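You operate a simulated robot arm through the tools that you are given. There is no shell and no other tool.

You run a simulated robot arm. Do the job below in one go: nothing can be reset, and whatever is moved stays where it is left.

JOB
Wipe off the tea stain under the striped cloth.
Fine: fold the cloth back first and out again after; use the teal cloth and put it back. What is to be rubbed or washed off counts as gone when no trace of it is left.

It is judged by the outcome, as a careful person would: the job done as asked, and still so three seconds after it is handed in. It fails if anything else is knocked over, pushed out of place, dropped, spilled or broken. Flat cloth is picked up by pressing the open fingertips on it (5 to 10 N) and closing them slowly along it; thin cloth reads only 2 to 8 mm in the jaws.

ROBOT AND FRAMES
A 7-joint arm with a three-finger gripper, fixed in place. Base frame: the origin is on the floor under the middle of its stand, x ahead of it, y to its left, z up; the work surface is at about z = 74.5. Units: cm, degrees, N and s.
With the tool pointing down near the work surface it reaches from about 10 to 88 cm from the base axis. Its first joint turns from -166.0 to 166.0 degrees. Payload 2.94 kg.
The tool frame sits at the grasp point between the pads (the TCP): z along the fingers, y along the line on which they close. The tips reach 3 cm beyond it. The gripper opens to 13.2 cm; its body begins 10.7 cm behind the TCP.
Orientation is told as [roll, pitch, yaw] about the base's x, y, z axes, in that order, counted from this pose: with the fingers straight down and closing along the base's y, the tool's x points along the base's -x, its y along +y and its z along -z.

CONTROLS
- The arm moves only by the tool drive_tool. Its argument "rows" is text: rows parted by semicolons, each of 7 numbers parted by spaces: the closure in counts, from 0 (fully open) to 255 (shut), then the shift along the tool's x, y, z in units of 20 mm (1.0 is 20 mm), then the turn, a rotation vector about the tool's x, y, z in units of 8 degrees (1.0 is 8 degrees). In form: grip x y z ax ay az; .... A call has 1 to 20 rows; each row shifts and turns the commanded pose from where the row before left it, along the tool's axes as they then stand. A call with a number of a shift or a turn outside -1 to 1 is refused whole. Each row takes 0.2 s and may step no farther than 5 cm and 8.6 degrees from the row before; otherwise, or with a gripper value out of range, the whole call is refused. A pose out of reach is approached as far as the arm can. The call stops where the force on the tool passes 40 N (or 10 N more than at its start, if that is more) or the arm is blocked; 0.2 s more then pass. Each finger travels about 3.74 cm/s and halts on what it meets, pressing with about 34 N; the grip force reading is that of the motor and also rises with nothing between the fingers. The clock runs only during rows and for 0.2 s after the last one: add rows that do not move to give the fingers time. The reply holds the time, the measured pose of the TCP, the force on the tool along the base axes, the opening and the grip force, in the units named above and with some noise, with the torque about the TCP (base axes, N m) and any sound that the robot's microphone picked up, and new pictures: "pictures" is both (left out), scene, wrist or none.
- Cameras (640 x 400 px; columns grow to the right, rows downward): "scene" is fixed at [21.85, -64.96, 148.37]; the picture's right is [0.96, -0.27, 0.00], its down [-0.13, -0.46, -0.88] and it looks along [0.24, 0.85, -0.48] (base axes); focal length 323 px, centre (320, 200). "wrist" rides on the gripper at [7.2, 0.3, -14.4] in the tool frame; the picture's right is [-0.04, 1.00, 0.00], its down [-0.88, -0.04, -0.48] and it looks along [-0.48, -0.02, 0.88] (tool axes); focal length 256 px, centre (320, 200). There is no depth. A picture from a camera that has moved, and an enlarged one, comes with that camera's place and axes in the base frame and with its lens.
- raise_lower(by): moves the trunk up (or, below 0, down) by that many cm; the arm rides with it, the base frame stays. It gives what a move gives, with no picture.
- zoom(camera, box): a new picture of the part [left, top, right, bottom] of that camera's present view, enlarged. The clock stands still meanwhile.
- sign_off(): hands the job in; it is judged then, once.

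Nothing tells you positions but the pictures and the camera data. Unless the task says otherwise, let go and move clear before handing in.

The tools are called as a command line: name --argument value ..., lists and objects as JSON in quotes. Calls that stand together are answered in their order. drive_tool: Moves the arm, as the interface text tells. Its arguments: {"type":"object","properties":{"rows":{"type":"string"},"pictures":{"type":"string","enum":["both","scene","wrist","none"]}},"required":["rows"]} The other tools are called the same way: raise_lower (by) moves the trunk up or down; zoom (camera, box) takes an enlarged picture of a part of a camera's view; sign_off () hands the job in.

At the start:

```text
time_s: 0.0
position: [42.03, 32.76, 120.52]
ee_rot: [0.0, -0.1, 0.0]
contact_force: [-1.1, -0.6, 1.4]
ft_torque: [0.0, 0.0, 0.01]
width: 13.21
gripper_force: 0.0
trunk travel left (down, up): [-22.5, 31.5]
```

scene: 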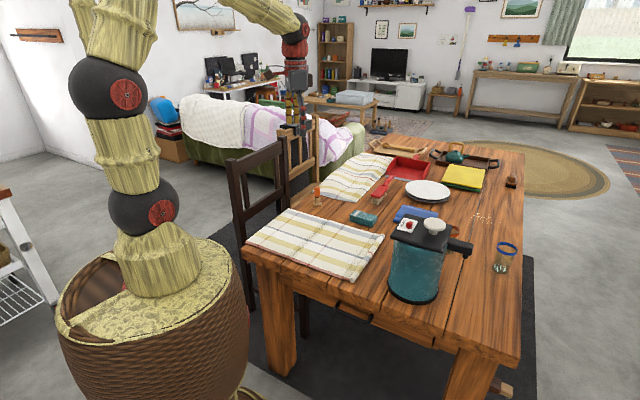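
wrist: 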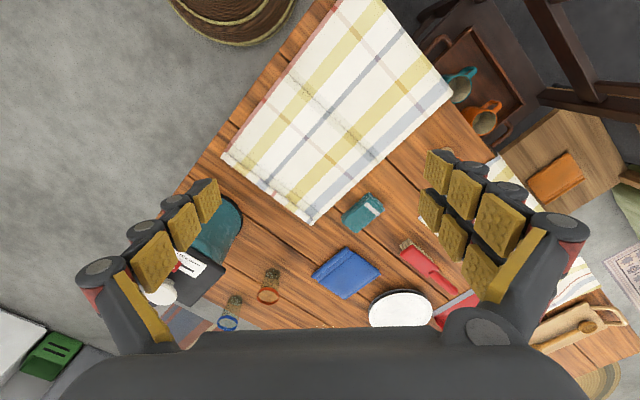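

I see a table with two striped cloths, a teal item, a blue folded cloth, a kettle and other things. I'll zoom in to work out which is which before moving.

zoom --camera "scene" --box '[230, 130, 530, 320]'

zoom --camera "wrist" --box '[160, 0, 480, 200]'

zoom --camera "wrist" --box '[200, 150, 520, 350]'

zoom --camera "scene" --box '[300, 140, 420, 240]'

```text
2.11 times, centred on (380, 225) of scene
camera zoom: at [21.85, -64.96, 148.37], right [0.96, -0.27, 0.0], down [-0.13, -0.46, -0.88], along [0.24, 0.85, -0.48], focal length 680 px, centre (194, 147)
```

zoom: 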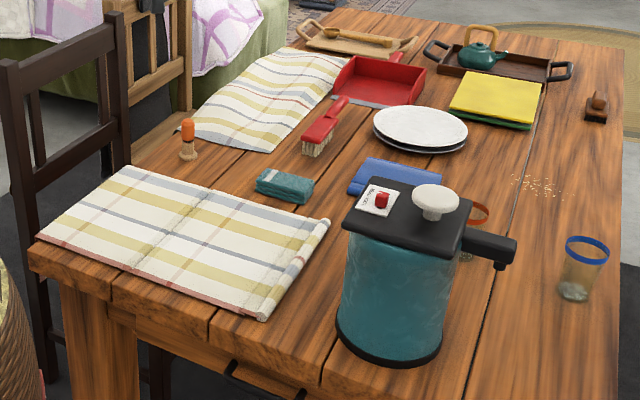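

```text
2.00 times, centred on (320, 100) of wrist
camera zoom: at [34.81, 33.11, 134.89], right [0.04, 1.0, 0.0], down [0.88, -0.04, 0.48], along [0.48, -0.02, -0.88], focal length 512 px, centre (320, 400)
```

zoom: 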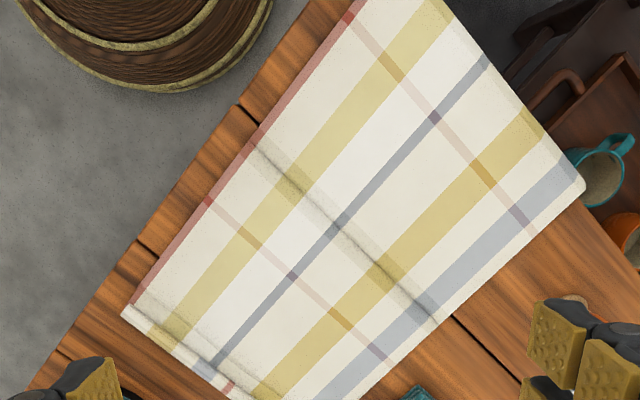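

```text
2.00 times, centred on (360, 250) of wrist
camera zoom: at [34.81, 33.11, 134.89], right [0.04, 1.0, 0.0], down [0.88, -0.04, 0.48], along [0.48, -0.02, -0.88], focal length 512 px, centre (240, 100)
```

zoom: 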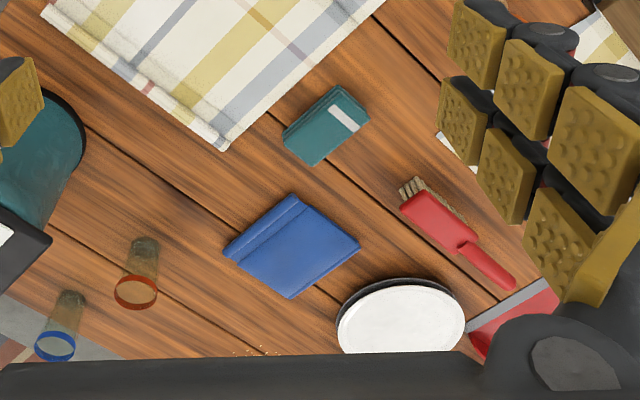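

```text
4.00 times, centred on (360, 190) of scene
camera zoom: at [21.85, -64.96, 148.37], right [0.96, -0.27, 0.0], down [-0.13, -0.46, -0.88], along [0.24, 0.85, -0.48], focal length 1291 px, centre (160, 240)
```

zoom: 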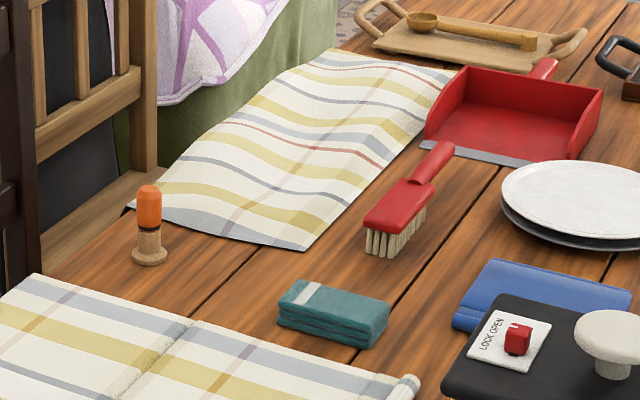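

The near striped cloth spans roughly (22,42), (43,62), (74,29), (54,9), within reach. The other striped cloth lies beyond reach. I'll look closer at the near cloth's edges and the teal cloth.

zoom --camera "scene" --box '[320, 200, 400, 290]'

zoom --camera "scene" --box '[240, 200, 340, 290]'

zoom --camera "wrist" --box '[200, 100, 330, 230]'

zoom --camera "wrist" --box '[320, 160, 420, 240]'

```text
4.44 times, centred on (360, 245) of scene
camera zoom: at [21.85, -64.96, 148.37], right [0.96, -0.27, 0.0], down [-0.13, -0.46, -0.88], along [0.24, 0.85, -0.48], focal length 1435 px, centre (142, 0)
```

zoom: 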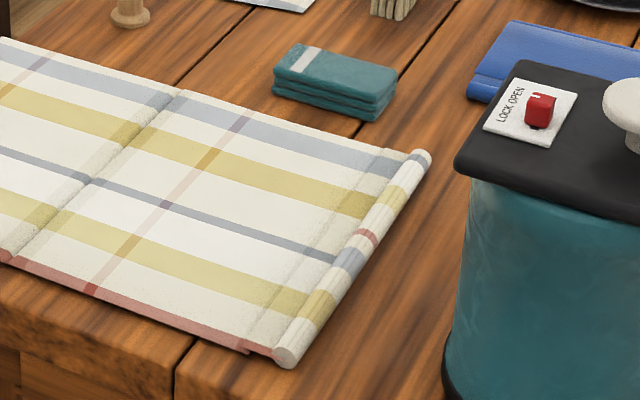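

```text
4.44 times, centred on (290, 245) of scene
camera zoom: at [21.85, -64.96, 148.37], right [0.96, -0.27, 0.0], down [-0.13, -0.46, -0.88], along [0.24, 0.85, -0.48], focal length 1435 px, centre (453, 0)
```

zoom: 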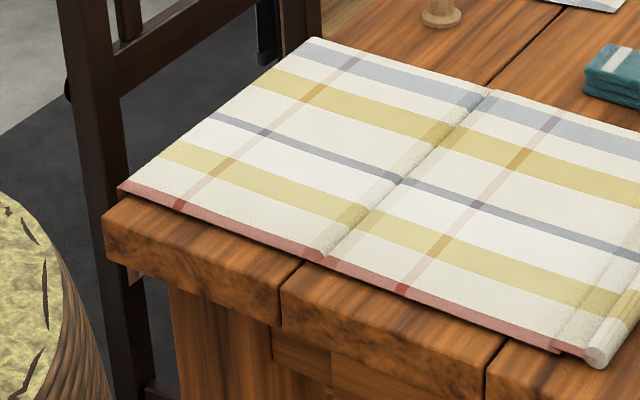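

```text
3.08 times, centred on (265, 165) of wrist
camera zoom: at [34.81, 33.11, 134.89], right [0.04, 1.0, 0.0], down [0.88, -0.04, 0.48], along [0.48, -0.02, -0.88], focal length 788 px, centre (489, 308)
```

zoom: 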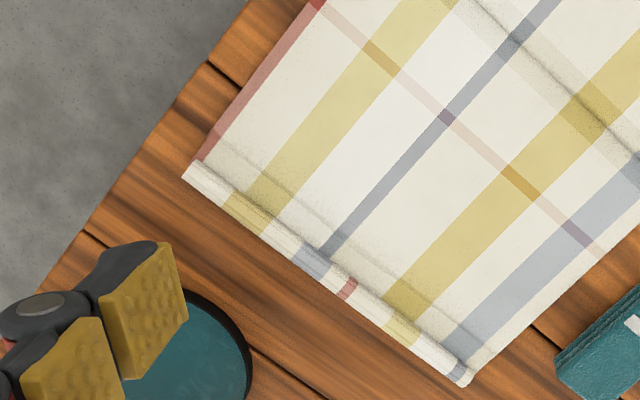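

```text
5.00 times, centred on (370, 200) of wrist
camera zoom: at [34.81, 33.11, 134.89], right [0.04, 1.0, 0.0], down [0.88, -0.04, 0.48], along [0.48, -0.02, -0.88], focal length 1280 px, centre (70, 200)
```

zoom: 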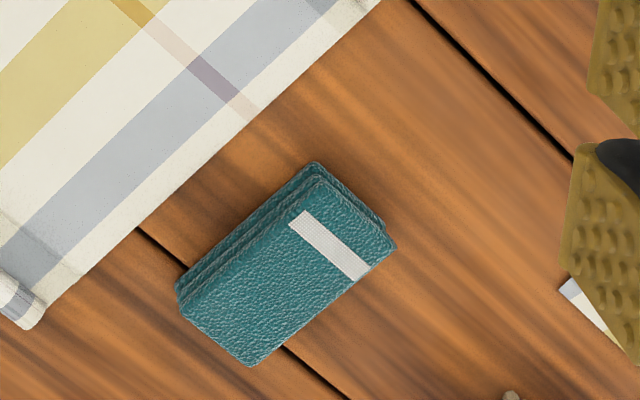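

The striped cloth has a rolled hem at its right end, running from about (54, 8.5) to (74.5, 29.3), and a crease across the middle from (37, 26) to (55, 47), so the right half can be folded over the left. I'll turn the tool 45° and hover above the hem, clear of the kettle at about (71, 0).

drive_tool --rows "0 0 0 0 0 0 -0.9375; 0 0 0 0 0 0 -0.9375; 0 0 0 0 0 0 -0.9375; 0 0 0 0 0 0 -0.9375; 0 0 0 0 0 0 -0.9375; 0 0 0 0 0 0 -0.9375; 0 0 0 0 0 0 0" --pictures "wrist"

```text
time_s: 1.6
position: [42.02, 32.74, 120.5]
ee_rot: [-0.1, 0.0, 45.1]
contact_force: [-0.9, 1.0, -0.2]
ft_torque: [-0.03, -0.04, -0.02]
width: 13.19
gripper_force: 0.0
trunk travel left (down, up): [-22.5, 31.5]
camera wrist: at [36.72, 27.91, 134.86], right [-0.68, 0.74, 0.0], down [0.65, 0.6, 0.48], along [0.35, 0.32, -0.88], focal length 256 px, centre (320, 200)
```

wrist: 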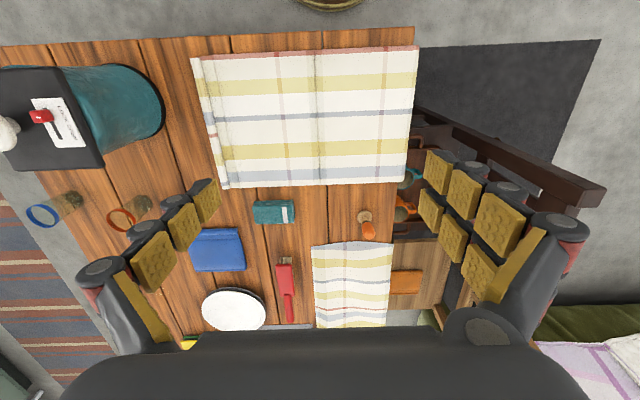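

The view is now aligned with the table: hem on the left, crease mid-cloth, teal cloth below the hem. Next I move over the hem and lower.

drive_tool --rows "60 -0.28 -0.98 0.6 0 0 0; 60 -0.28 -0.98 0.6 0 0 0; 60 -0.28 -0.98 0.6 0 0 0; 60 -0.28 -0.98 0.6 0 0 0; 60 -0.28 -0.98 0.6 0 0 0; 60 -0.28 -0.98 0.6 0 0 0; 60 -0.28 -0.98 0.6 0 0 0; 60 -0.28 -0.98 0.6 0 0 0; 60 -0.28 -0.98 0.6 0 0 0; 60 -0.28 -0.98 0.6 0 0 0; 60 -0.28 -0.98 0.6 0 0 0; 60 -0.28 -0.98 0.6 0 0 0; 60 -0.28 -0.98 0.6 0 0 0; 60 0 0 0 0 0 0"

```text
time_s: 4.6
position: [65.38, 20.0, 104.95]
ee_rot: [0.1, 0.0, 45.0]
contact_force: [1.1, -0.2, -0.6]
ft_torque: [0.05, 0.02, 0.02]
width: 10.1
gripper_force: 0.0
trunk travel left (down, up): [-22.5, 31.5]
camera wrist: at [60.03, 15.1, 119.35], right [-0.68, 0.74, 0.0], down [0.65, 0.59, 0.48], along [0.35, 0.32, -0.88], focal length 256 px, centre (320, 200)
```

scene: 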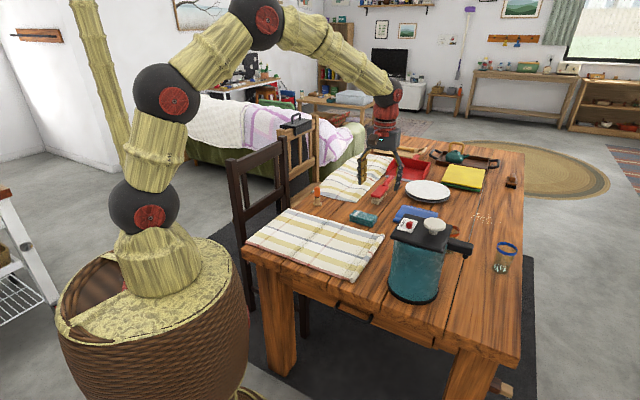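
wrist: 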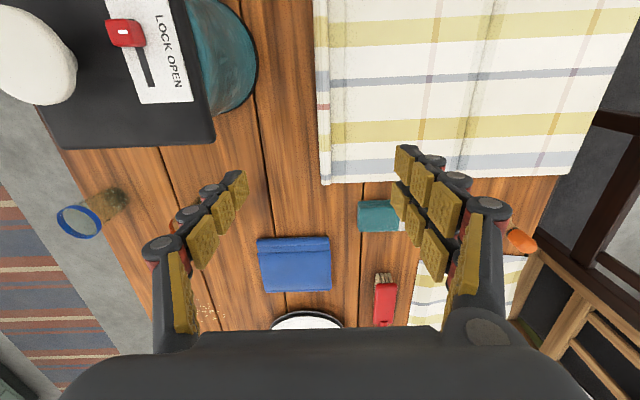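

The tool is right over the hem's outer edge with the kettle lid's corner about 10 cm outward of it. I'll narrow the fingers to about 5 cm, shift slightly inward and descend to just above the hem.

drive_tool --rows "158 0 0.3 0.9 0 0 0; 158 0 0 1 0 0 0; 158 0 0 1 0 0 0; 158 0 0 1 0 0 0; 158 0 0 1 0 0 0; 158 0 0 1 0 0 0; 158 0 0 1 0 0 0; 158 0 0 1 0 0 0; 158 0 0 1 0 0 0; 158 0 0 1 0 0 0; 158 0 0 1 0 0 0; 158 0 0 0.8 0 0 0; 158 0 0 0 0 0 0"

```text
time_s: 7.4
position: [64.73, 20.15, 81.45]
ee_rot: [0.0, 0.0, 45.0]
contact_force: [-0.2, 0.0, 0.1]
ft_torque: [0.02, 0.02, -0.02]
width: 5.03
gripper_force: 0.0
trunk travel left (down, up): [-22.5, 31.5]
camera wrist: at [59.46, 15.36, 95.89], right [-0.68, 0.74, 0.0], down [0.65, 0.59, 0.48], along [0.35, 0.32, -0.88], focal length 256 px, centre (320, 200)
```

scene: 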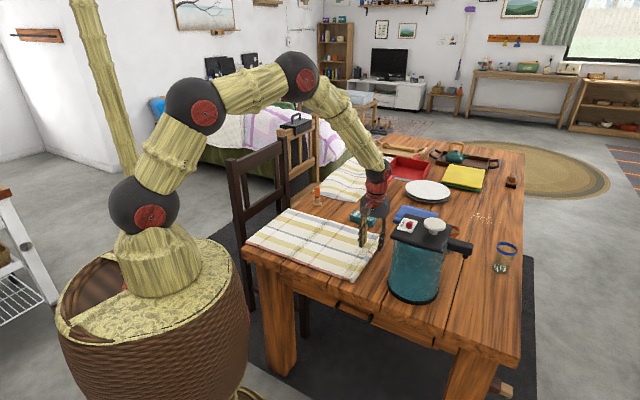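
wrist: 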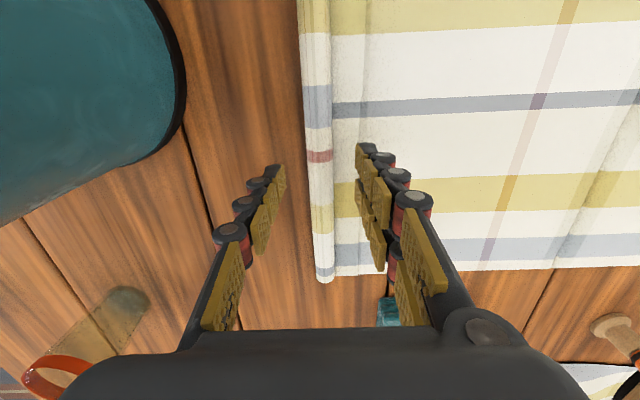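

The hem roll sits between the finger pairs. I'll zoom in on it for a check before pressing down.

zoom --camera "scene" --box '[330, 190, 410, 260]'

zoom --camera "wrist" --box '[230, 80, 430, 280]'

```text
5.71 times, centred on (370, 225) of scene
camera zoom: at [21.85, -64.96, 148.37], right [0.96, -0.27, 0.0], down [-0.13, -0.46, -0.88], along [0.24, 0.85, -0.48], focal length 1845 px, centre (34, 57)
```

zoom: 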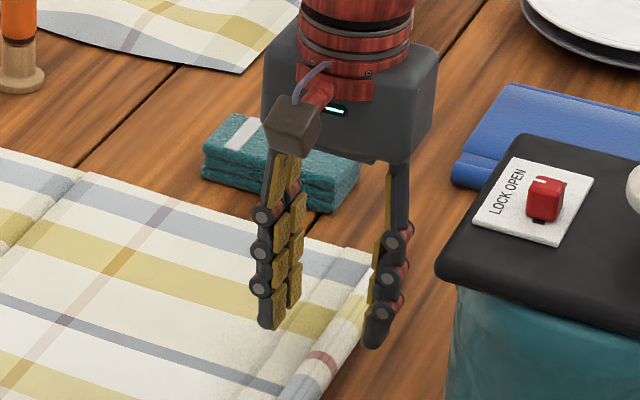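

```text
2.00 times, centred on (330, 180) of wrist
camera zoom: at [59.46, 15.36, 95.89], right [-0.68, 0.74, 0.0], down [0.65, 0.59, 0.48], along [0.35, 0.32, -0.88], focal length 512 px, centre (300, 240)
```

zoom: 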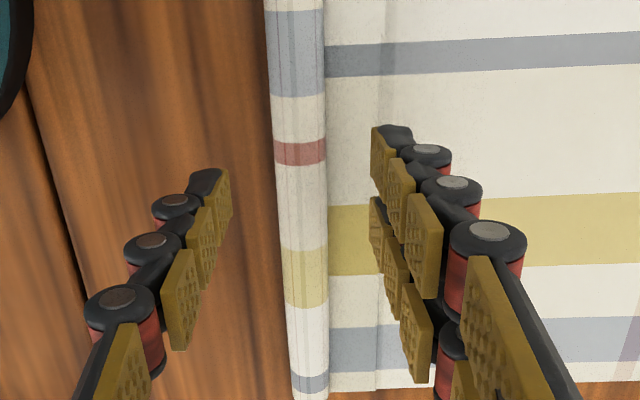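

The roll is centred between the fingers. I'll go down to near contact and then in small steps.

drive_tool --rows "158 0 0 0.8 0 0 0; 158 0 0 0.7 0 0 0; 158 0 0 0.1 0 0 0; 158 0 0 0 0 0 0" --pictures "none"

```text
time_s: 8.4
position: [64.74, 20.21, 78.43]
ee_rot: [-0.2, -0.1, 45.0]
contact_force: [-8.3, -4.1, 24.7]
ft_torque: [0.4, 0.87, 0.28]
width: 5.42
gripper_force: 2.3
trunk travel left (down, up): [-22.5, 31.5]
```

Contact came a little earlier than planned, at 25 N; I back off a few millimetres to reach 5–10 N.

drive_tool --rows "158 0 0 -0.1 0 0 0; 158 0 0 0 0 0 0; 158 0 0 0 0 0 0"

```text
time_s: 9.2
position: [64.74, 20.33, 78.34]
ee_rot: [0.0, -0.1, 44.9]
contact_force: [-2.5, -1.2, 12.8]
ft_torque: [0.26, 0.4, 0.09]
width: 5.22
gripper_force: 1.2
trunk travel left (down, up): [-22.5, 31.5]
camera wrist: at [59.41, 15.4, 92.87], right [-0.68, 0.74, 0.0], down [0.65, 0.59, 0.48], along [0.35, 0.32, -0.88], focal length 256 px, centre (320, 200)
```

scene: 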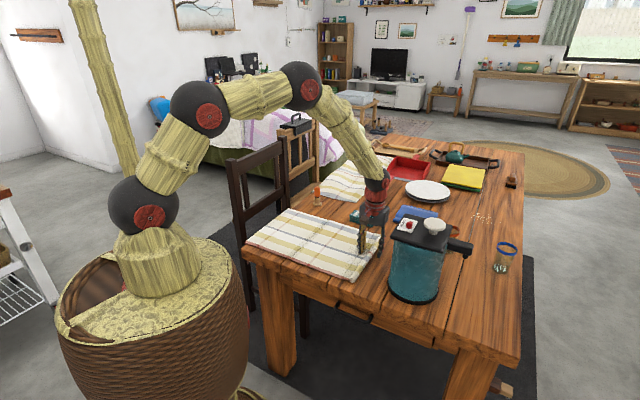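
wrist: 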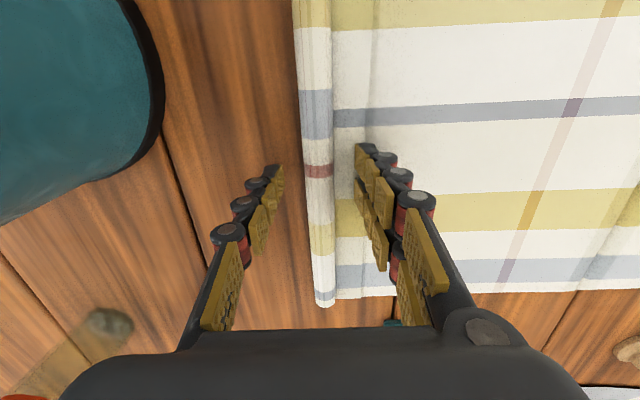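

About 13 N now. I'll ease off another millimetre and start closing slowly.

drive_tool --rows "158 0 0 -0.05 0 0 0; 162 0 0 0 0 0 0; 166 0 0 0 0 0 0; 170 0 0 0 0 0 0; 174 0 0 0 0 0 0; 178 0 0 0 0 0 0; 182 0 0 0 0 0 0; 182 0 0 0 0 0 0"

```text
time_s: 11.0
position: [64.71, 20.32, 78.52]
ee_rot: [-0.1, 0.1, 45.0]
contact_force: [-0.5, 0.1, -1.2]
ft_torque: [0.0, -0.03, -0.03]
width: 3.78
gripper_force: 0.0
trunk travel left (down, up): [-22.5, 31.5]
camera wrist: at [59.43, 15.45, 92.93], right [-0.68, 0.74, 0.0], down [0.65, 0.59, 0.48], along [0.35, 0.32, -0.88], focal length 256 px, centre (320, 200)
```

scene: 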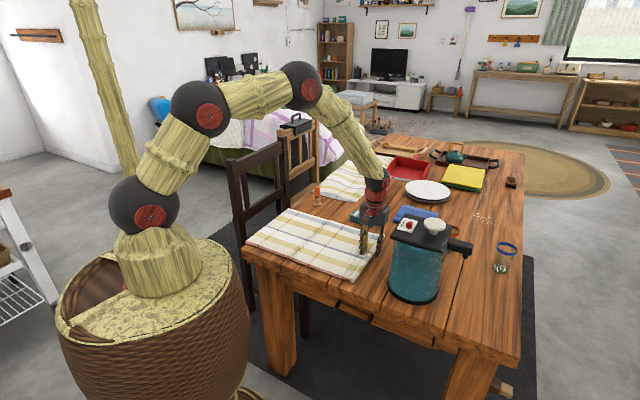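
wrist: 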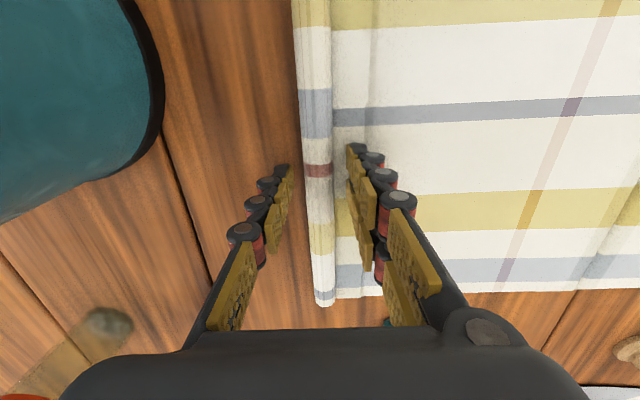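

Contact has gone, so I press slightly again and continue closing on the roll.

drive_tool --rows "182 0 0 0.07 0 0 0; 182 0 0 0 0 0 0" --pictures "none"

drive_tool --rows "186 0 0 0 0 0 0; 190 0 0 0 0 0 0; 194 0 0 0 0 0 0; 198 0 0 0 0 0 0; 202 0 0 0 0 0 0; 206 0 0 0 0 0 0; 206 0 0 0 0 0 0"

```text
time_s: 11.6
position: [64.6, 20.26, 78.36]
ee_rot: [0.0, 0.0, 45.0]
contact_force: [0.7, -0.4, -0.6]
ft_torque: [0.0, 0.02, 0.01]
width: 3.74
gripper_force: 0.0
trunk travel left (down, up): [-22.5, 31.5]
```

```text
time_s: 13.2
position: [64.6, 20.34, 78.43]
ee_rot: [-0.2, 0.0, 45.0]
contact_force: [0.9, -0.5, -0.5]
ft_torque: [0.0, 0.01, 0.02]
width: 2.54
gripper_force: 0.1
trunk travel left (down, up): [-22.5, 31.5]
camera wrist: at [59.41, 15.46, 92.81], right [-0.68, 0.74, 0.0], down [0.65, 0.59, 0.48], along [0.35, 0.32, -0.88], focal length 256 px, centre (320, 200)
```

scene: 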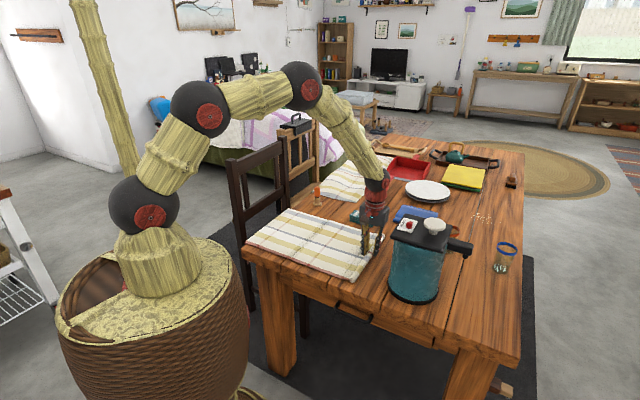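
wrist: 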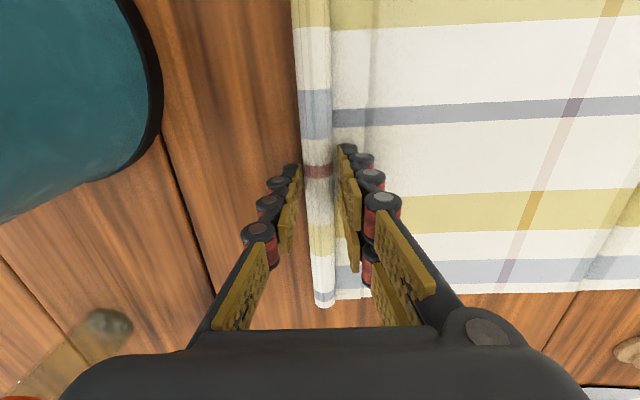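

No contact at this opening yet, and the roll is squarely between the fingertips. I'll lower in small steps until I feel 5–10 N.

drive_tool --rows "206 0 0 0.1 0 0 0; 206 0 0 0 0 0 0" --pictures "none"

```text
time_s: 13.8
position: [64.65, 20.35, 78.14]
ee_rot: [-0.1, 0.0, 44.9]
contact_force: [-0.2, -0.2, -1.1]
ft_torque: [0.02, -0.03, -0.02]
width: 2.51
gripper_force: 0.1
trunk travel left (down, up): [-22.5, 31.5]
```

drive_tool --rows "206 0 0 0.1 0 0 0; 206 0 0 0 0 0 0" --pictures "none"

```text
time_s: 14.4
position: [64.72, 20.34, 77.98]
ee_rot: [0.0, 0.0, 45.0]
contact_force: [-0.8, 0.4, 1.1]
ft_torque: [-0.02, -0.01, -0.01]
width: 2.53
gripper_force: 0.0
trunk travel left (down, up): [-22.5, 31.5]
```

Still no contact at about 0.5 cm above the table; a bit further.

drive_tool --rows "206 0 0 0.1 0 0 0; 206 0 0 0 0 0 0" --pictures "none"

```text
time_s: 15.0
position: [64.71, 20.37, 77.73]
ee_rot: [0.1, -0.1, 44.9]
contact_force: [0.5, 0.5, 0.6]
ft_torque: [0.02, -0.03, -0.02]
width: 2.54
gripper_force: 0.0
trunk travel left (down, up): [-22.5, 31.5]
```

drive_tool --rows "206 0 0 0.08 0 0 0; 206 0 0 0 0 0 0"

```text
time_s: 15.6
position: [64.75, 20.33, 77.7]
ee_rot: [0.1, 0.0, 45.0]
contact_force: [0.5, -0.6, 0.6]
ft_torque: [-0.03, 0.01, 0.0]
width: 2.53
gripper_force: 0.1
trunk travel left (down, up): [-22.5, 31.5]
camera wrist: at [59.49, 15.41, 92.06], right [-0.68, 0.74, 0.0], down [0.65, 0.59, 0.48], along [0.35, 0.32, -0.88], focal length 256 px, centre (320, 200)
```

scene: 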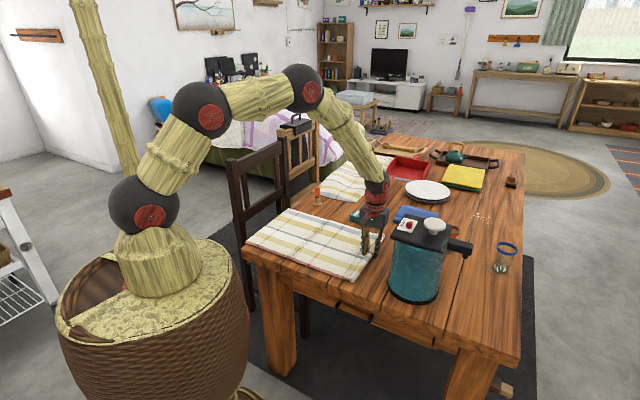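
wrist: 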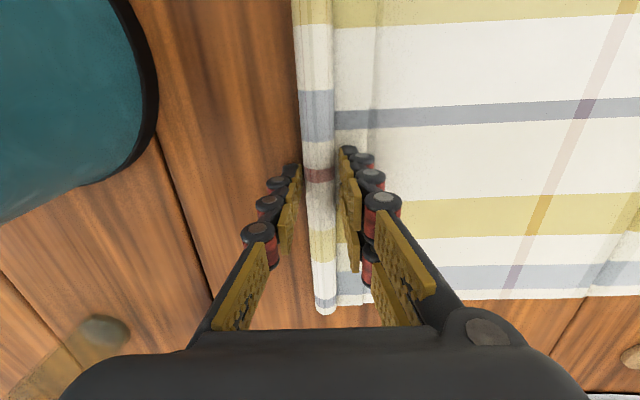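

The tips are about at table level and straddling the roll. I'll close slowly on it.

drive_tool --rows "210 0 0 0 0 0 0; 214 0 0 0 0 0 0; 218 0 0 0 0 0 0; 222 0 0 0 0 0 0; 226 0 0 0 0 0 0; 230 0 0 0 0 0 0; 234 0 0 0 0 0 0; 238 0 0 0 0 0 0; 238 0 0 0 0 0 0"

```text
time_s: 17.6
position: [64.69, 20.31, 77.61]
ee_rot: [0.1, 0.0, 45.0]
contact_force: [0.5, 1.2, 0.4]
ft_torque: [0.02, -0.01, 0.01]
width: 2.05
gripper_force: 34.3
trunk travel left (down, up): [-22.5, 31.5]
camera wrist: at [59.49, 15.41, 92.07], right [-0.68, 0.74, 0.0], down [0.65, 0.59, 0.48], along [0.35, 0.32, -0.88], focal length 256 px, centre (320, 200)
```

scene: 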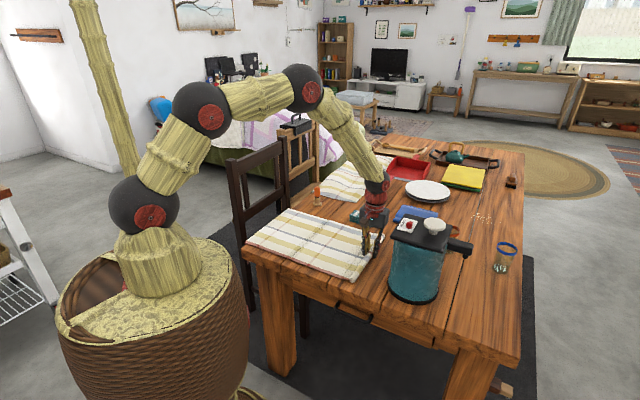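
wrist: 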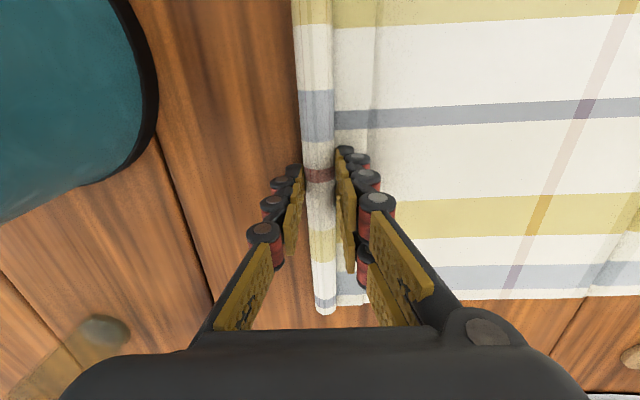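

The roll is held (2.05 cm, 34 N). I'll lift it a few centimetres and look.

drive_tool --rows "240 0 0.02 -0.5 0 0 0; 240 0 0.05 -0.5 0 0 0; 240 0 0.1 -0.5 0 0 0; 240 0 0.1 -0.5 0 0 0; 240 0 0 0 0 0 0"

```text
time_s: 18.8
position: [64.23, 20.79, 81.63]
ee_rot: [0.0, 0.0, 45.0]
contact_force: [1.8, -1.8, 0.1]
ft_torque: [-0.03, -0.04, 0.03]
width: 2.06
gripper_force: 34.2
trunk travel left (down, up): [-22.5, 31.5]
camera wrist: at [59.05, 15.88, 96.11], right [-0.68, 0.74, 0.0], down [0.65, 0.59, 0.48], along [0.35, 0.32, -0.88], focal length 256 px, centre (320, 200)
```

scene: 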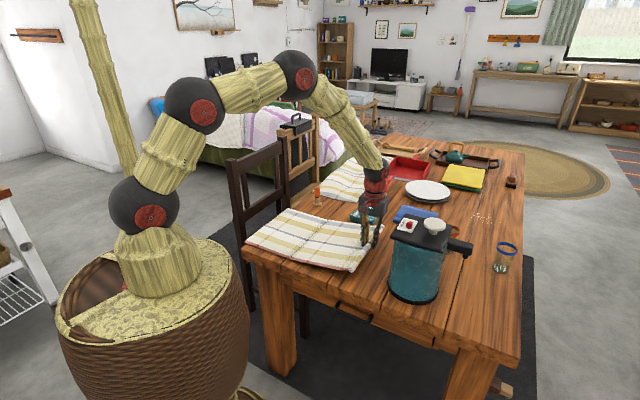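
wrist: 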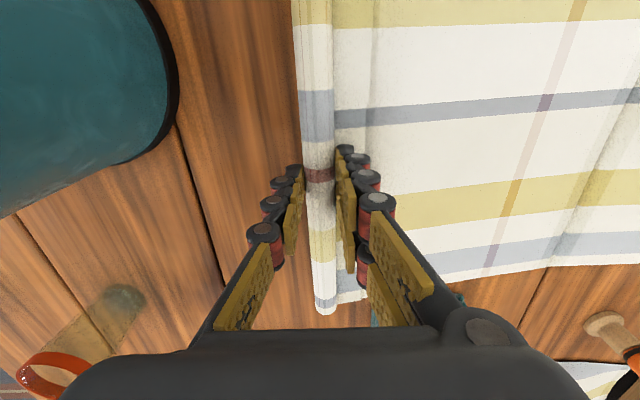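

The hem and cloth follow the gripper. I'll carry it along an arc about the crease, toward the left half.

drive_tool --rows "240 0 0.34 -0.71 0 0 0; 240 0 0.34 -0.71 0 0 0; 240 0 0.34 -0.71 0 0 0; 240 0 0.34 -0.71 0 0 0; 240 0 0.4 -0.64 0 0 0; 240 0 0.4 -0.64 0 0 0; 240 0 0.4 -0.64 0 0 0; 240 0 0.4 -0.64 0 0 0; 240 0 0 0 0 0 0"

```text
time_s: 20.8
position: [60.2, 24.94, 92.32]
ee_rot: [0.1, 0.0, 44.9]
contact_force: [-0.3, 0.5, 0.6]
ft_torque: [-0.04, 0.02, -0.03]
width: 2.05
gripper_force: 33.9
trunk travel left (down, up): [-22.5, 31.5]
camera wrist: at [54.84, 20.05, 106.75], right [-0.68, 0.74, 0.0], down [0.65, 0.59, 0.47], along [0.35, 0.32, -0.88], focal length 256 px, centre (320, 200)
```

scene: 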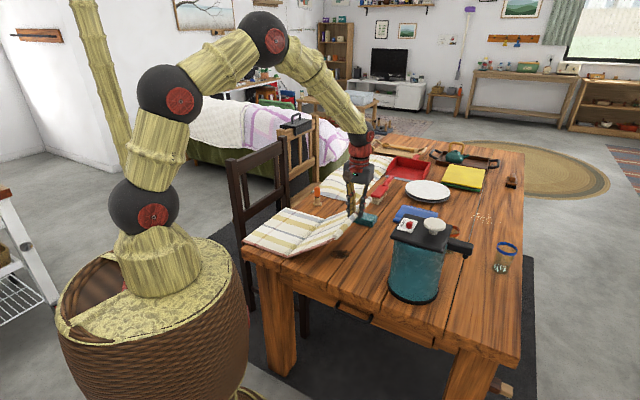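
wrist: 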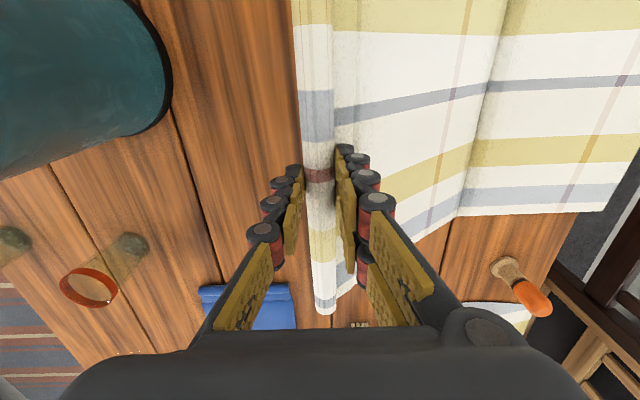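

The right panel swings up about the mid crease as hoped. I continue the arc to the top.

drive_tool --rows "240 0 0.58 -0.51 0 0 0; 240 0 0.58 -0.51 0 0 0; 240 0 0.58 -0.51 0 0 0; 240 0 0.58 -0.51 0 0 0; 240 0 0.66 -0.35 0 0 0; 240 0 0.66 -0.35 0 0 0; 240 0 0.66 -0.35 0 0 0; 240 0 0.66 -0.35 0 0 0; 240 0 0 0 0 0 0"

```text
time_s: 22.8
position: [53.02, 31.94, 99.58]
ee_rot: [-0.1, 0.0, 45.0]
contact_force: [6.9, -3.7, 14.6]
ft_torque: [-0.01, -0.17, 0.12]
width: 2.05
gripper_force: 33.8
trunk travel left (down, up): [-22.5, 31.5]
camera wrist: at [47.8, 27.02, 113.92], right [-0.68, 0.74, 0.0], down [0.65, 0.59, 0.48], along [0.35, 0.32, -0.88], focal length 256 px, centre (320, 200)
```

scene: 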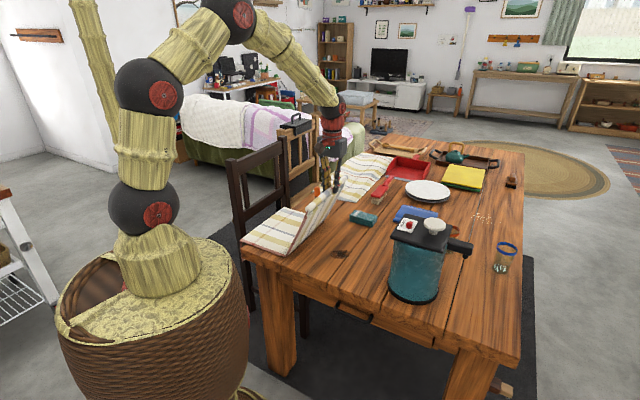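
wrist: 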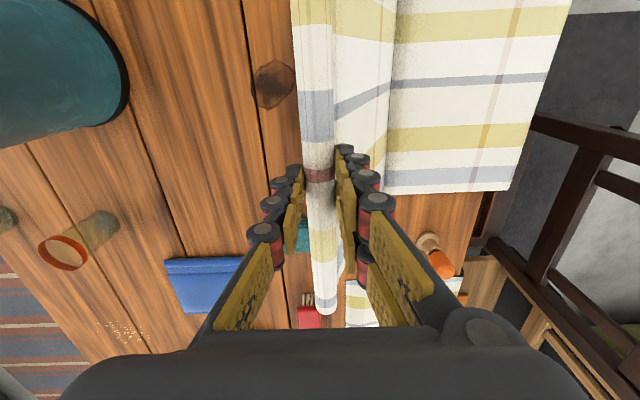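

The cloth panel stands up and a dark brown mark shows on the planks. I zoom in to check it, and the force of about 15 N suggests my arc is slightly too tight.

zoom --camera "wrist" --box '[220, 30, 340, 150]'

zoom --camera "scene" --box '[230, 150, 390, 290]'

```text
3.33 times, centred on (280, 90) of wrist
camera zoom: at [47.8, 27.02, 113.92], right [-0.68, 0.74, 0.0], down [0.65, 0.59, 0.48], along [0.35, 0.32, -0.88], focal length 853 px, centre (453, 567)
```

zoom: 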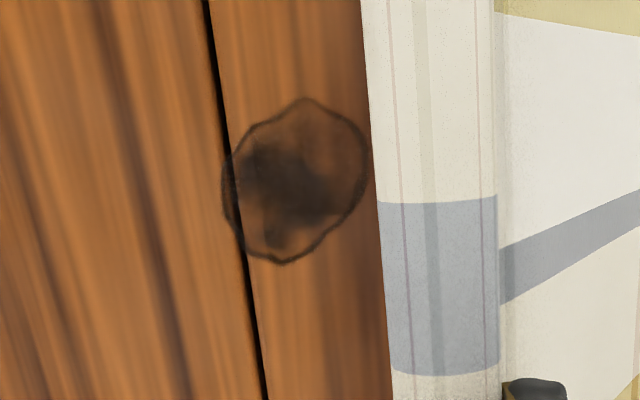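

```text
2.86 times, centred on (310, 220) of scene
camera zoom: at [21.85, -64.96, 148.37], right [0.96, -0.27, 0.0], down [-0.13, -0.46, -0.88], along [0.24, 0.85, -0.48], focal length 922 px, centre (349, 143)
```

zoom: 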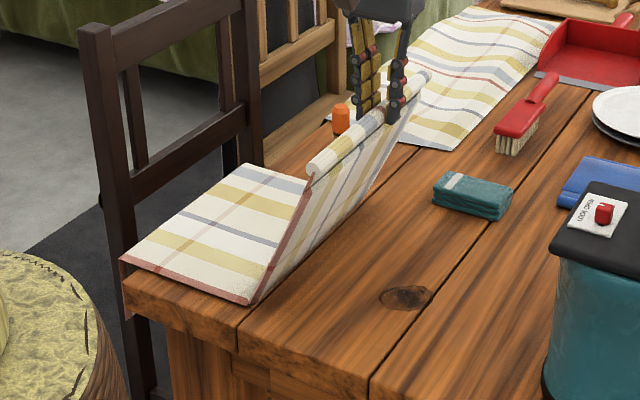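

The tea stain is revealed at about (54.3, 24.1), some 6 cm across. The cloth panel is fairly stiff and has slid about 1.7 cm left, so I'll use a wider arc; first I check the chair that stands by the left table end.

zoom --camera "scene" --box '[200, 120, 350, 350]'

zoom --camera "wrist" --box '[440, 0, 640, 400]'

```text
1.74 times, centred on (275, 235) of scene
camera zoom: at [21.85, -64.96, 148.37], right [0.96, -0.27, 0.0], down [-0.13, -0.46, -0.88], along [0.24, 0.85, -0.48], focal length 562 px, centre (398, 139)
```

zoom: 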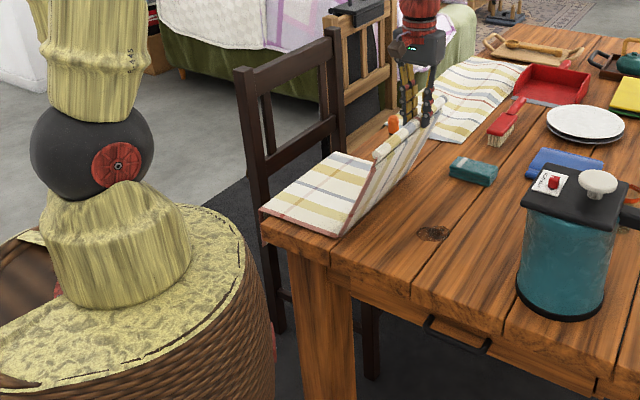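

```text
1.00 times, centred on (540, 200) of wrist (not enlarged: the box is as wide or as high as the picture)
camera zoom: at [47.8, 27.02, 113.92], right [-0.68, 0.74, 0.0], down [0.65, 0.59, 0.48], along [0.35, 0.32, -0.88], focal length 256 px, centre (100, 200)
```

zoom: 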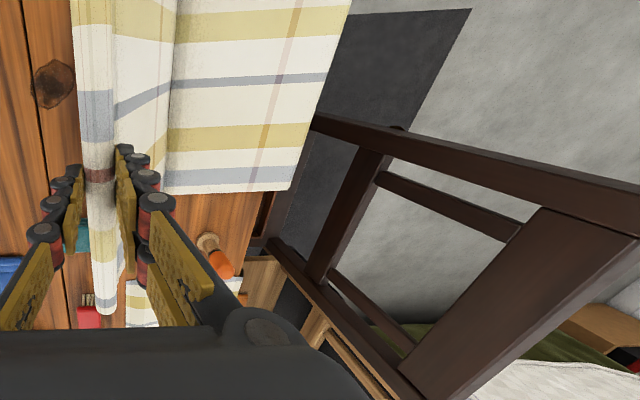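

The chair back is some 25 cm beyond the cloth's left edge, so there's room. I pull the hem back about 2 cm to draw the left half back into place, then follow a wider arc.

drive_tool --rows "240 0 -0.35 -0.05 0 0 0; 240 0 -0.35 -0.05 0 0 0; 240 0 -0.35 -0.05 0 0 0; 240 0 0 0 0 0 0" --pictures "scene"

zoom --camera "scene" --box '[230, 150, 390, 290]'

```text
time_s: 23.8
position: [54.61, 30.38, 99.64]
ee_rot: [-0.1, 0.1, 45.0]
contact_force: [-0.9, 0.0, 0.3]
ft_torque: [-0.33, 0.33, 0.02]
width: 2.07
gripper_force: 34.1
trunk travel left (down, up): [-22.5, 31.5]
```

scene: 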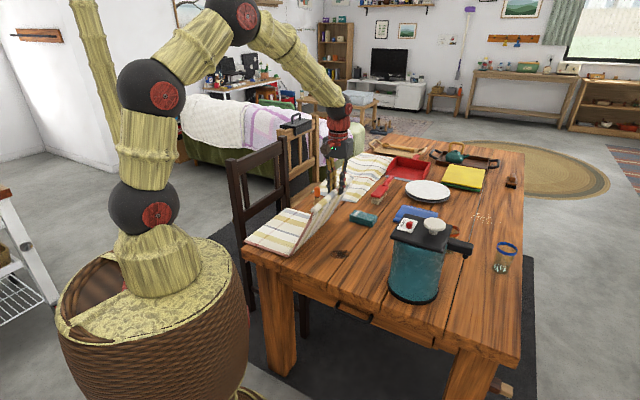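

```text
2.86 times, centred on (310, 220) of scene
camera zoom: at [21.85, -64.96, 148.37], right [0.96, -0.27, 0.0], down [-0.13, -0.46, -0.88], along [0.24, 0.85, -0.48], focal length 922 px, centre (349, 143)
```

zoom: 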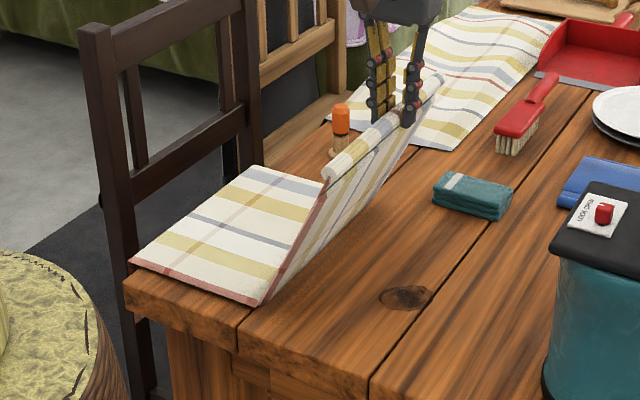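

The left half is back within half a centimetre. I continue over the top with radius 24.3 cm.

drive_tool --rows "240 0 0.86 -0.3 0 0 0; 240 0 0.86 -0.3 0 0 0; 240 0 0.86 -0.3 0 0 0; 240 0 0.84 -0.083 0 0 0; 240 0 0.84 -0.083 0 0 0; 240 0 0.84 -0.083 0 0 0; 240 0 0 0 0 0 0"

zoom --camera "scene" --box '[230, 150, 390, 290]'

```text
time_s: 25.4
position: [47.48, 37.62, 101.95]
ee_rot: [0.0, 0.0, 45.0]
contact_force: [0.5, -0.2, 0.5]
ft_torque: [-0.09, 0.06, -0.05]
width: 2.07
gripper_force: 33.7
trunk travel left (down, up): [-22.5, 31.5]
camera wrist: at [42.18, 32.78, 116.37], right [-0.68, 0.74, 0.0], down [0.65, 0.59, 0.48], along [0.35, 0.32, -0.88], focal length 256 px, centre (320, 200)
```

scene: 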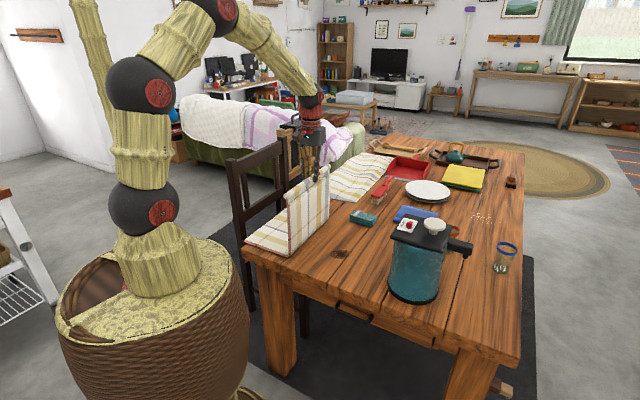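
wrist: 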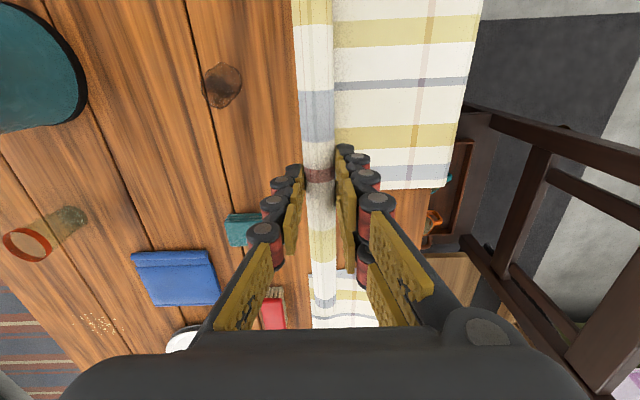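

```text
2.86 times, centred on (310, 220) of scene
camera zoom: at [21.85, -64.96, 148.37], right [0.96, -0.27, 0.0], down [-0.13, -0.46, -0.88], along [0.24, 0.85, -0.48], focal length 922 px, centre (349, 143)
```

zoom: 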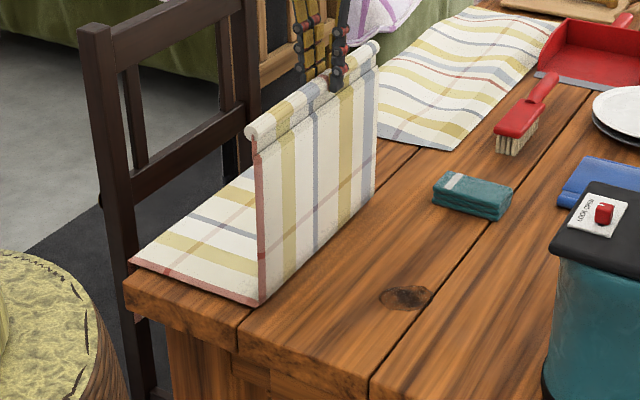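

The panel stands vertical and the force is near zero. I continue past vertical, down toward the left half.

drive_tool --rows "240 0 0.84 0.083 0 0 0; 240 0 0.84 0.083 0 0 0; 240 0 0.84 0.083 0 0 0; 240 0 0.875 0.3 0 0 0; 240 0 0.875 0.3 0 0 0; 240 0 0.875 0.3 0 0 0; 240 0 0 0 0 0 0"

zoom --camera "scene" --box '[230, 150, 390, 290]'

```text
time_s: 27.0
position: [40.07, 44.93, 99.7]
ee_rot: [0.0, 0.0, 45.1]
contact_force: [0.8, 0.7, 0.0]
ft_torque: [0.21, -0.22, -0.05]
width: 2.05
gripper_force: 33.8
trunk travel left (down, up): [-22.5, 31.5]
camera wrist: at [34.87, 40.05, 114.08], right [-0.68, 0.74, 0.0], down [0.65, 0.59, 0.48], along [0.35, 0.32, -0.88], focal length 256 px, centre (320, 200)
```

scene: 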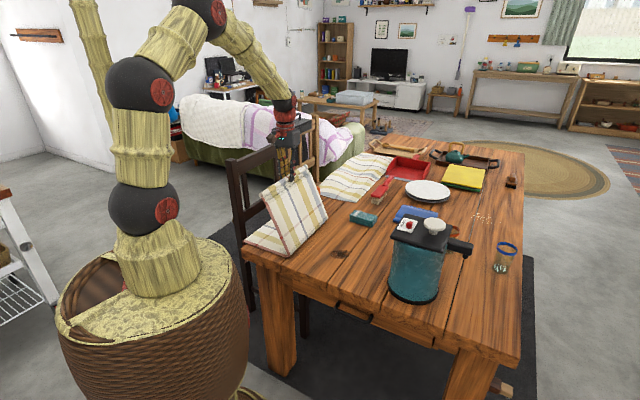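
wrist: 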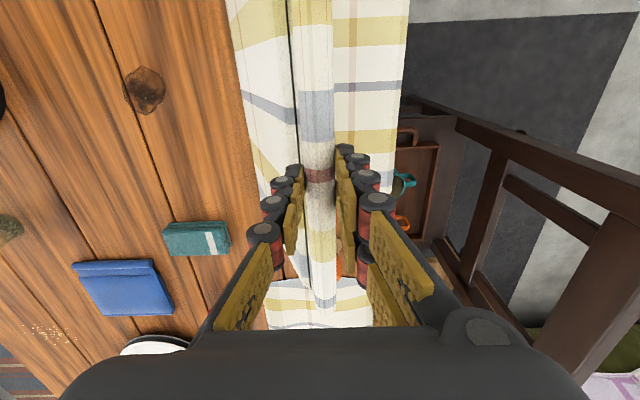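

```text
2.86 times, centred on (310, 220) of scene
camera zoom: at [21.85, -64.96, 148.37], right [0.96, -0.27, 0.0], down [-0.13, -0.46, -0.88], along [0.24, 0.85, -0.48], focal length 922 px, centre (349, 143)
```

zoom: 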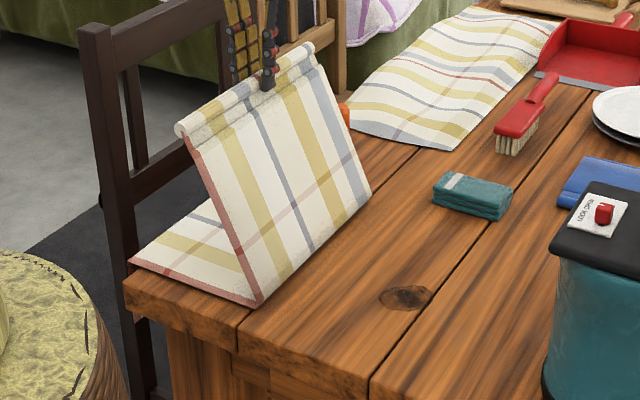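

The fold is going smoothly with no load. I carry it further down.

drive_tool --rows "240 0 0.77 0.49 0 0 0; 240 0 0.77 0.49 0 0 0; 240 0 0.77 0.49 0 0 0; 240 0 0.61 0.59 0 0 0; 240 0 0.61 0.59 0 0 0; 240 0 0.61 0.59 0 0 0; 240 0 0 0 0 0 0"

zoom --camera "scene" --box '[230, 150, 390, 290]'

```text
time_s: 28.6
position: [34.23, 50.87, 92.99]
ee_rot: [-0.1, 0.1, 45.0]
contact_force: [0.6, -0.2, -0.2]
ft_torque: [-0.07, 0.11, -0.03]
width: 2.04
gripper_force: 33.5
trunk travel left (down, up): [-22.5, 31.5]
camera wrist: at [28.96, 45.93, 107.56], right [-0.68, 0.74, 0.0], down [0.65, 0.6, 0.47], along [0.35, 0.32, -0.88], focal length 256 px, centre (320, 200)
```

scene: 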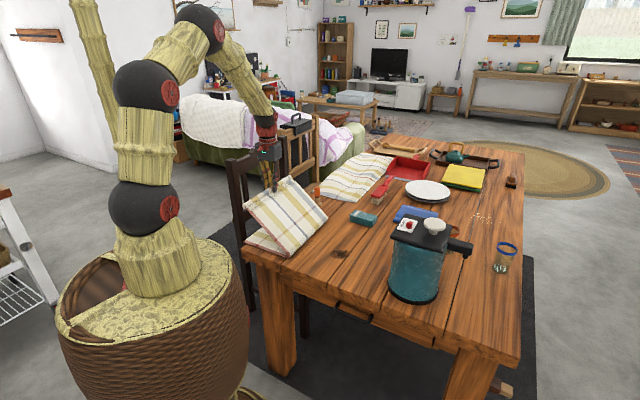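
wrist: 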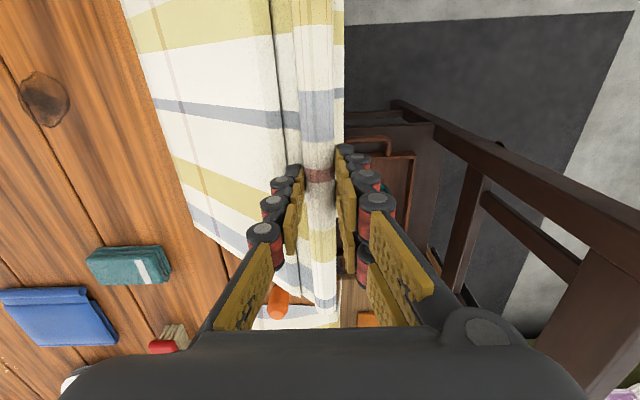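

```text
2.86 times, centred on (310, 220) of scene
camera zoom: at [21.85, -64.96, 148.37], right [0.96, -0.27, 0.0], down [-0.13, -0.46, -0.88], along [0.24, 0.85, -0.48], focal length 922 px, centre (349, 143)
```

zoom: 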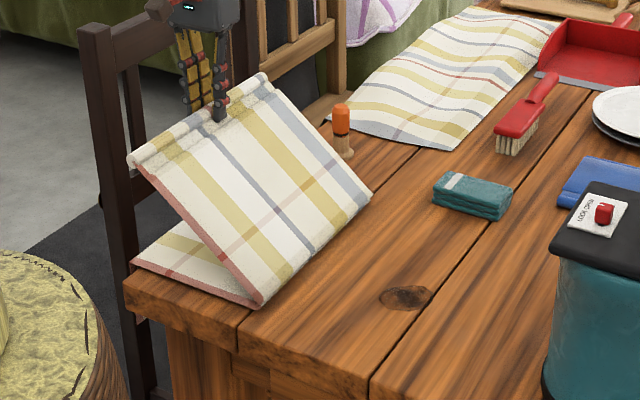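

The chair post works out about 25 cm further left, so there's clearance. I keep lowering along the arc.

drive_tool --rows "240 0 0.39 0.55 0 0 0; 240 0 0.39 0.55 0 0 0; 240 0 0.39 0.55 0 0 0; 240 0 0.27 0.64 0 0 0; 240 0 0.27 0.64 0 0 0; 240 0 0.27 0.64 0 0 0; 240 0 0 0 0 0 0"

zoom --camera "scene" --box '[230, 150, 390, 290]'

```text
time_s: 30.2
position: [31.37, 53.57, 86.11]
ee_rot: [0.0, 0.0, 44.9]
contact_force: [0.3, -0.3, -0.8]
ft_torque: [0.13, -0.15, 0.03]
width: 2.06
gripper_force: 33.7
trunk travel left (down, up): [-22.5, 31.5]
camera wrist: at [26.17, 48.7, 100.47], right [-0.68, 0.74, 0.0], down [0.65, 0.59, 0.47], along [0.35, 0.32, -0.88], focal length 256 px, centre (320, 200)
```

scene: 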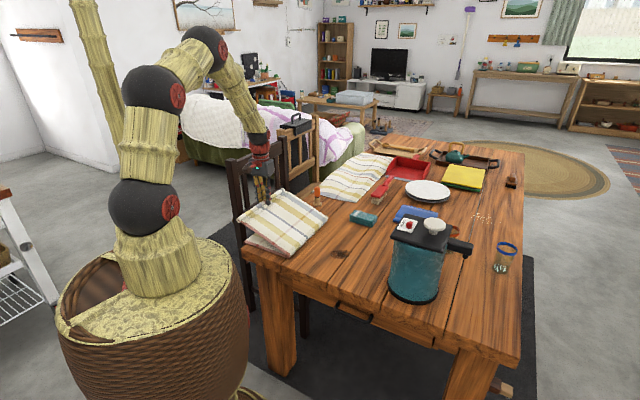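
wrist: 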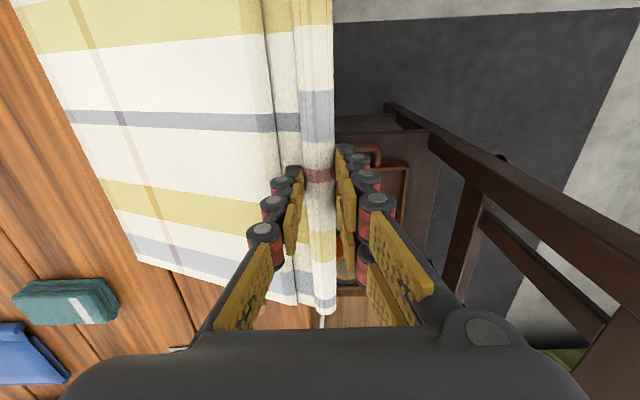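

```text
2.86 times, centred on (310, 220) of scene
camera zoom: at [21.85, -64.96, 148.37], right [0.96, -0.27, 0.0], down [-0.13, -0.46, -0.88], along [0.24, 0.85, -0.48], focal length 922 px, centre (349, 143)
```

zoom: 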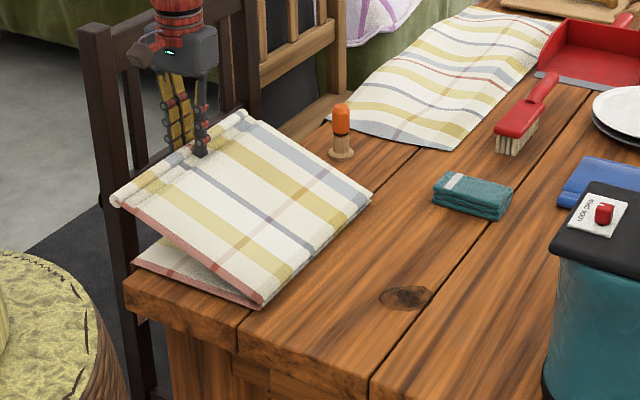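

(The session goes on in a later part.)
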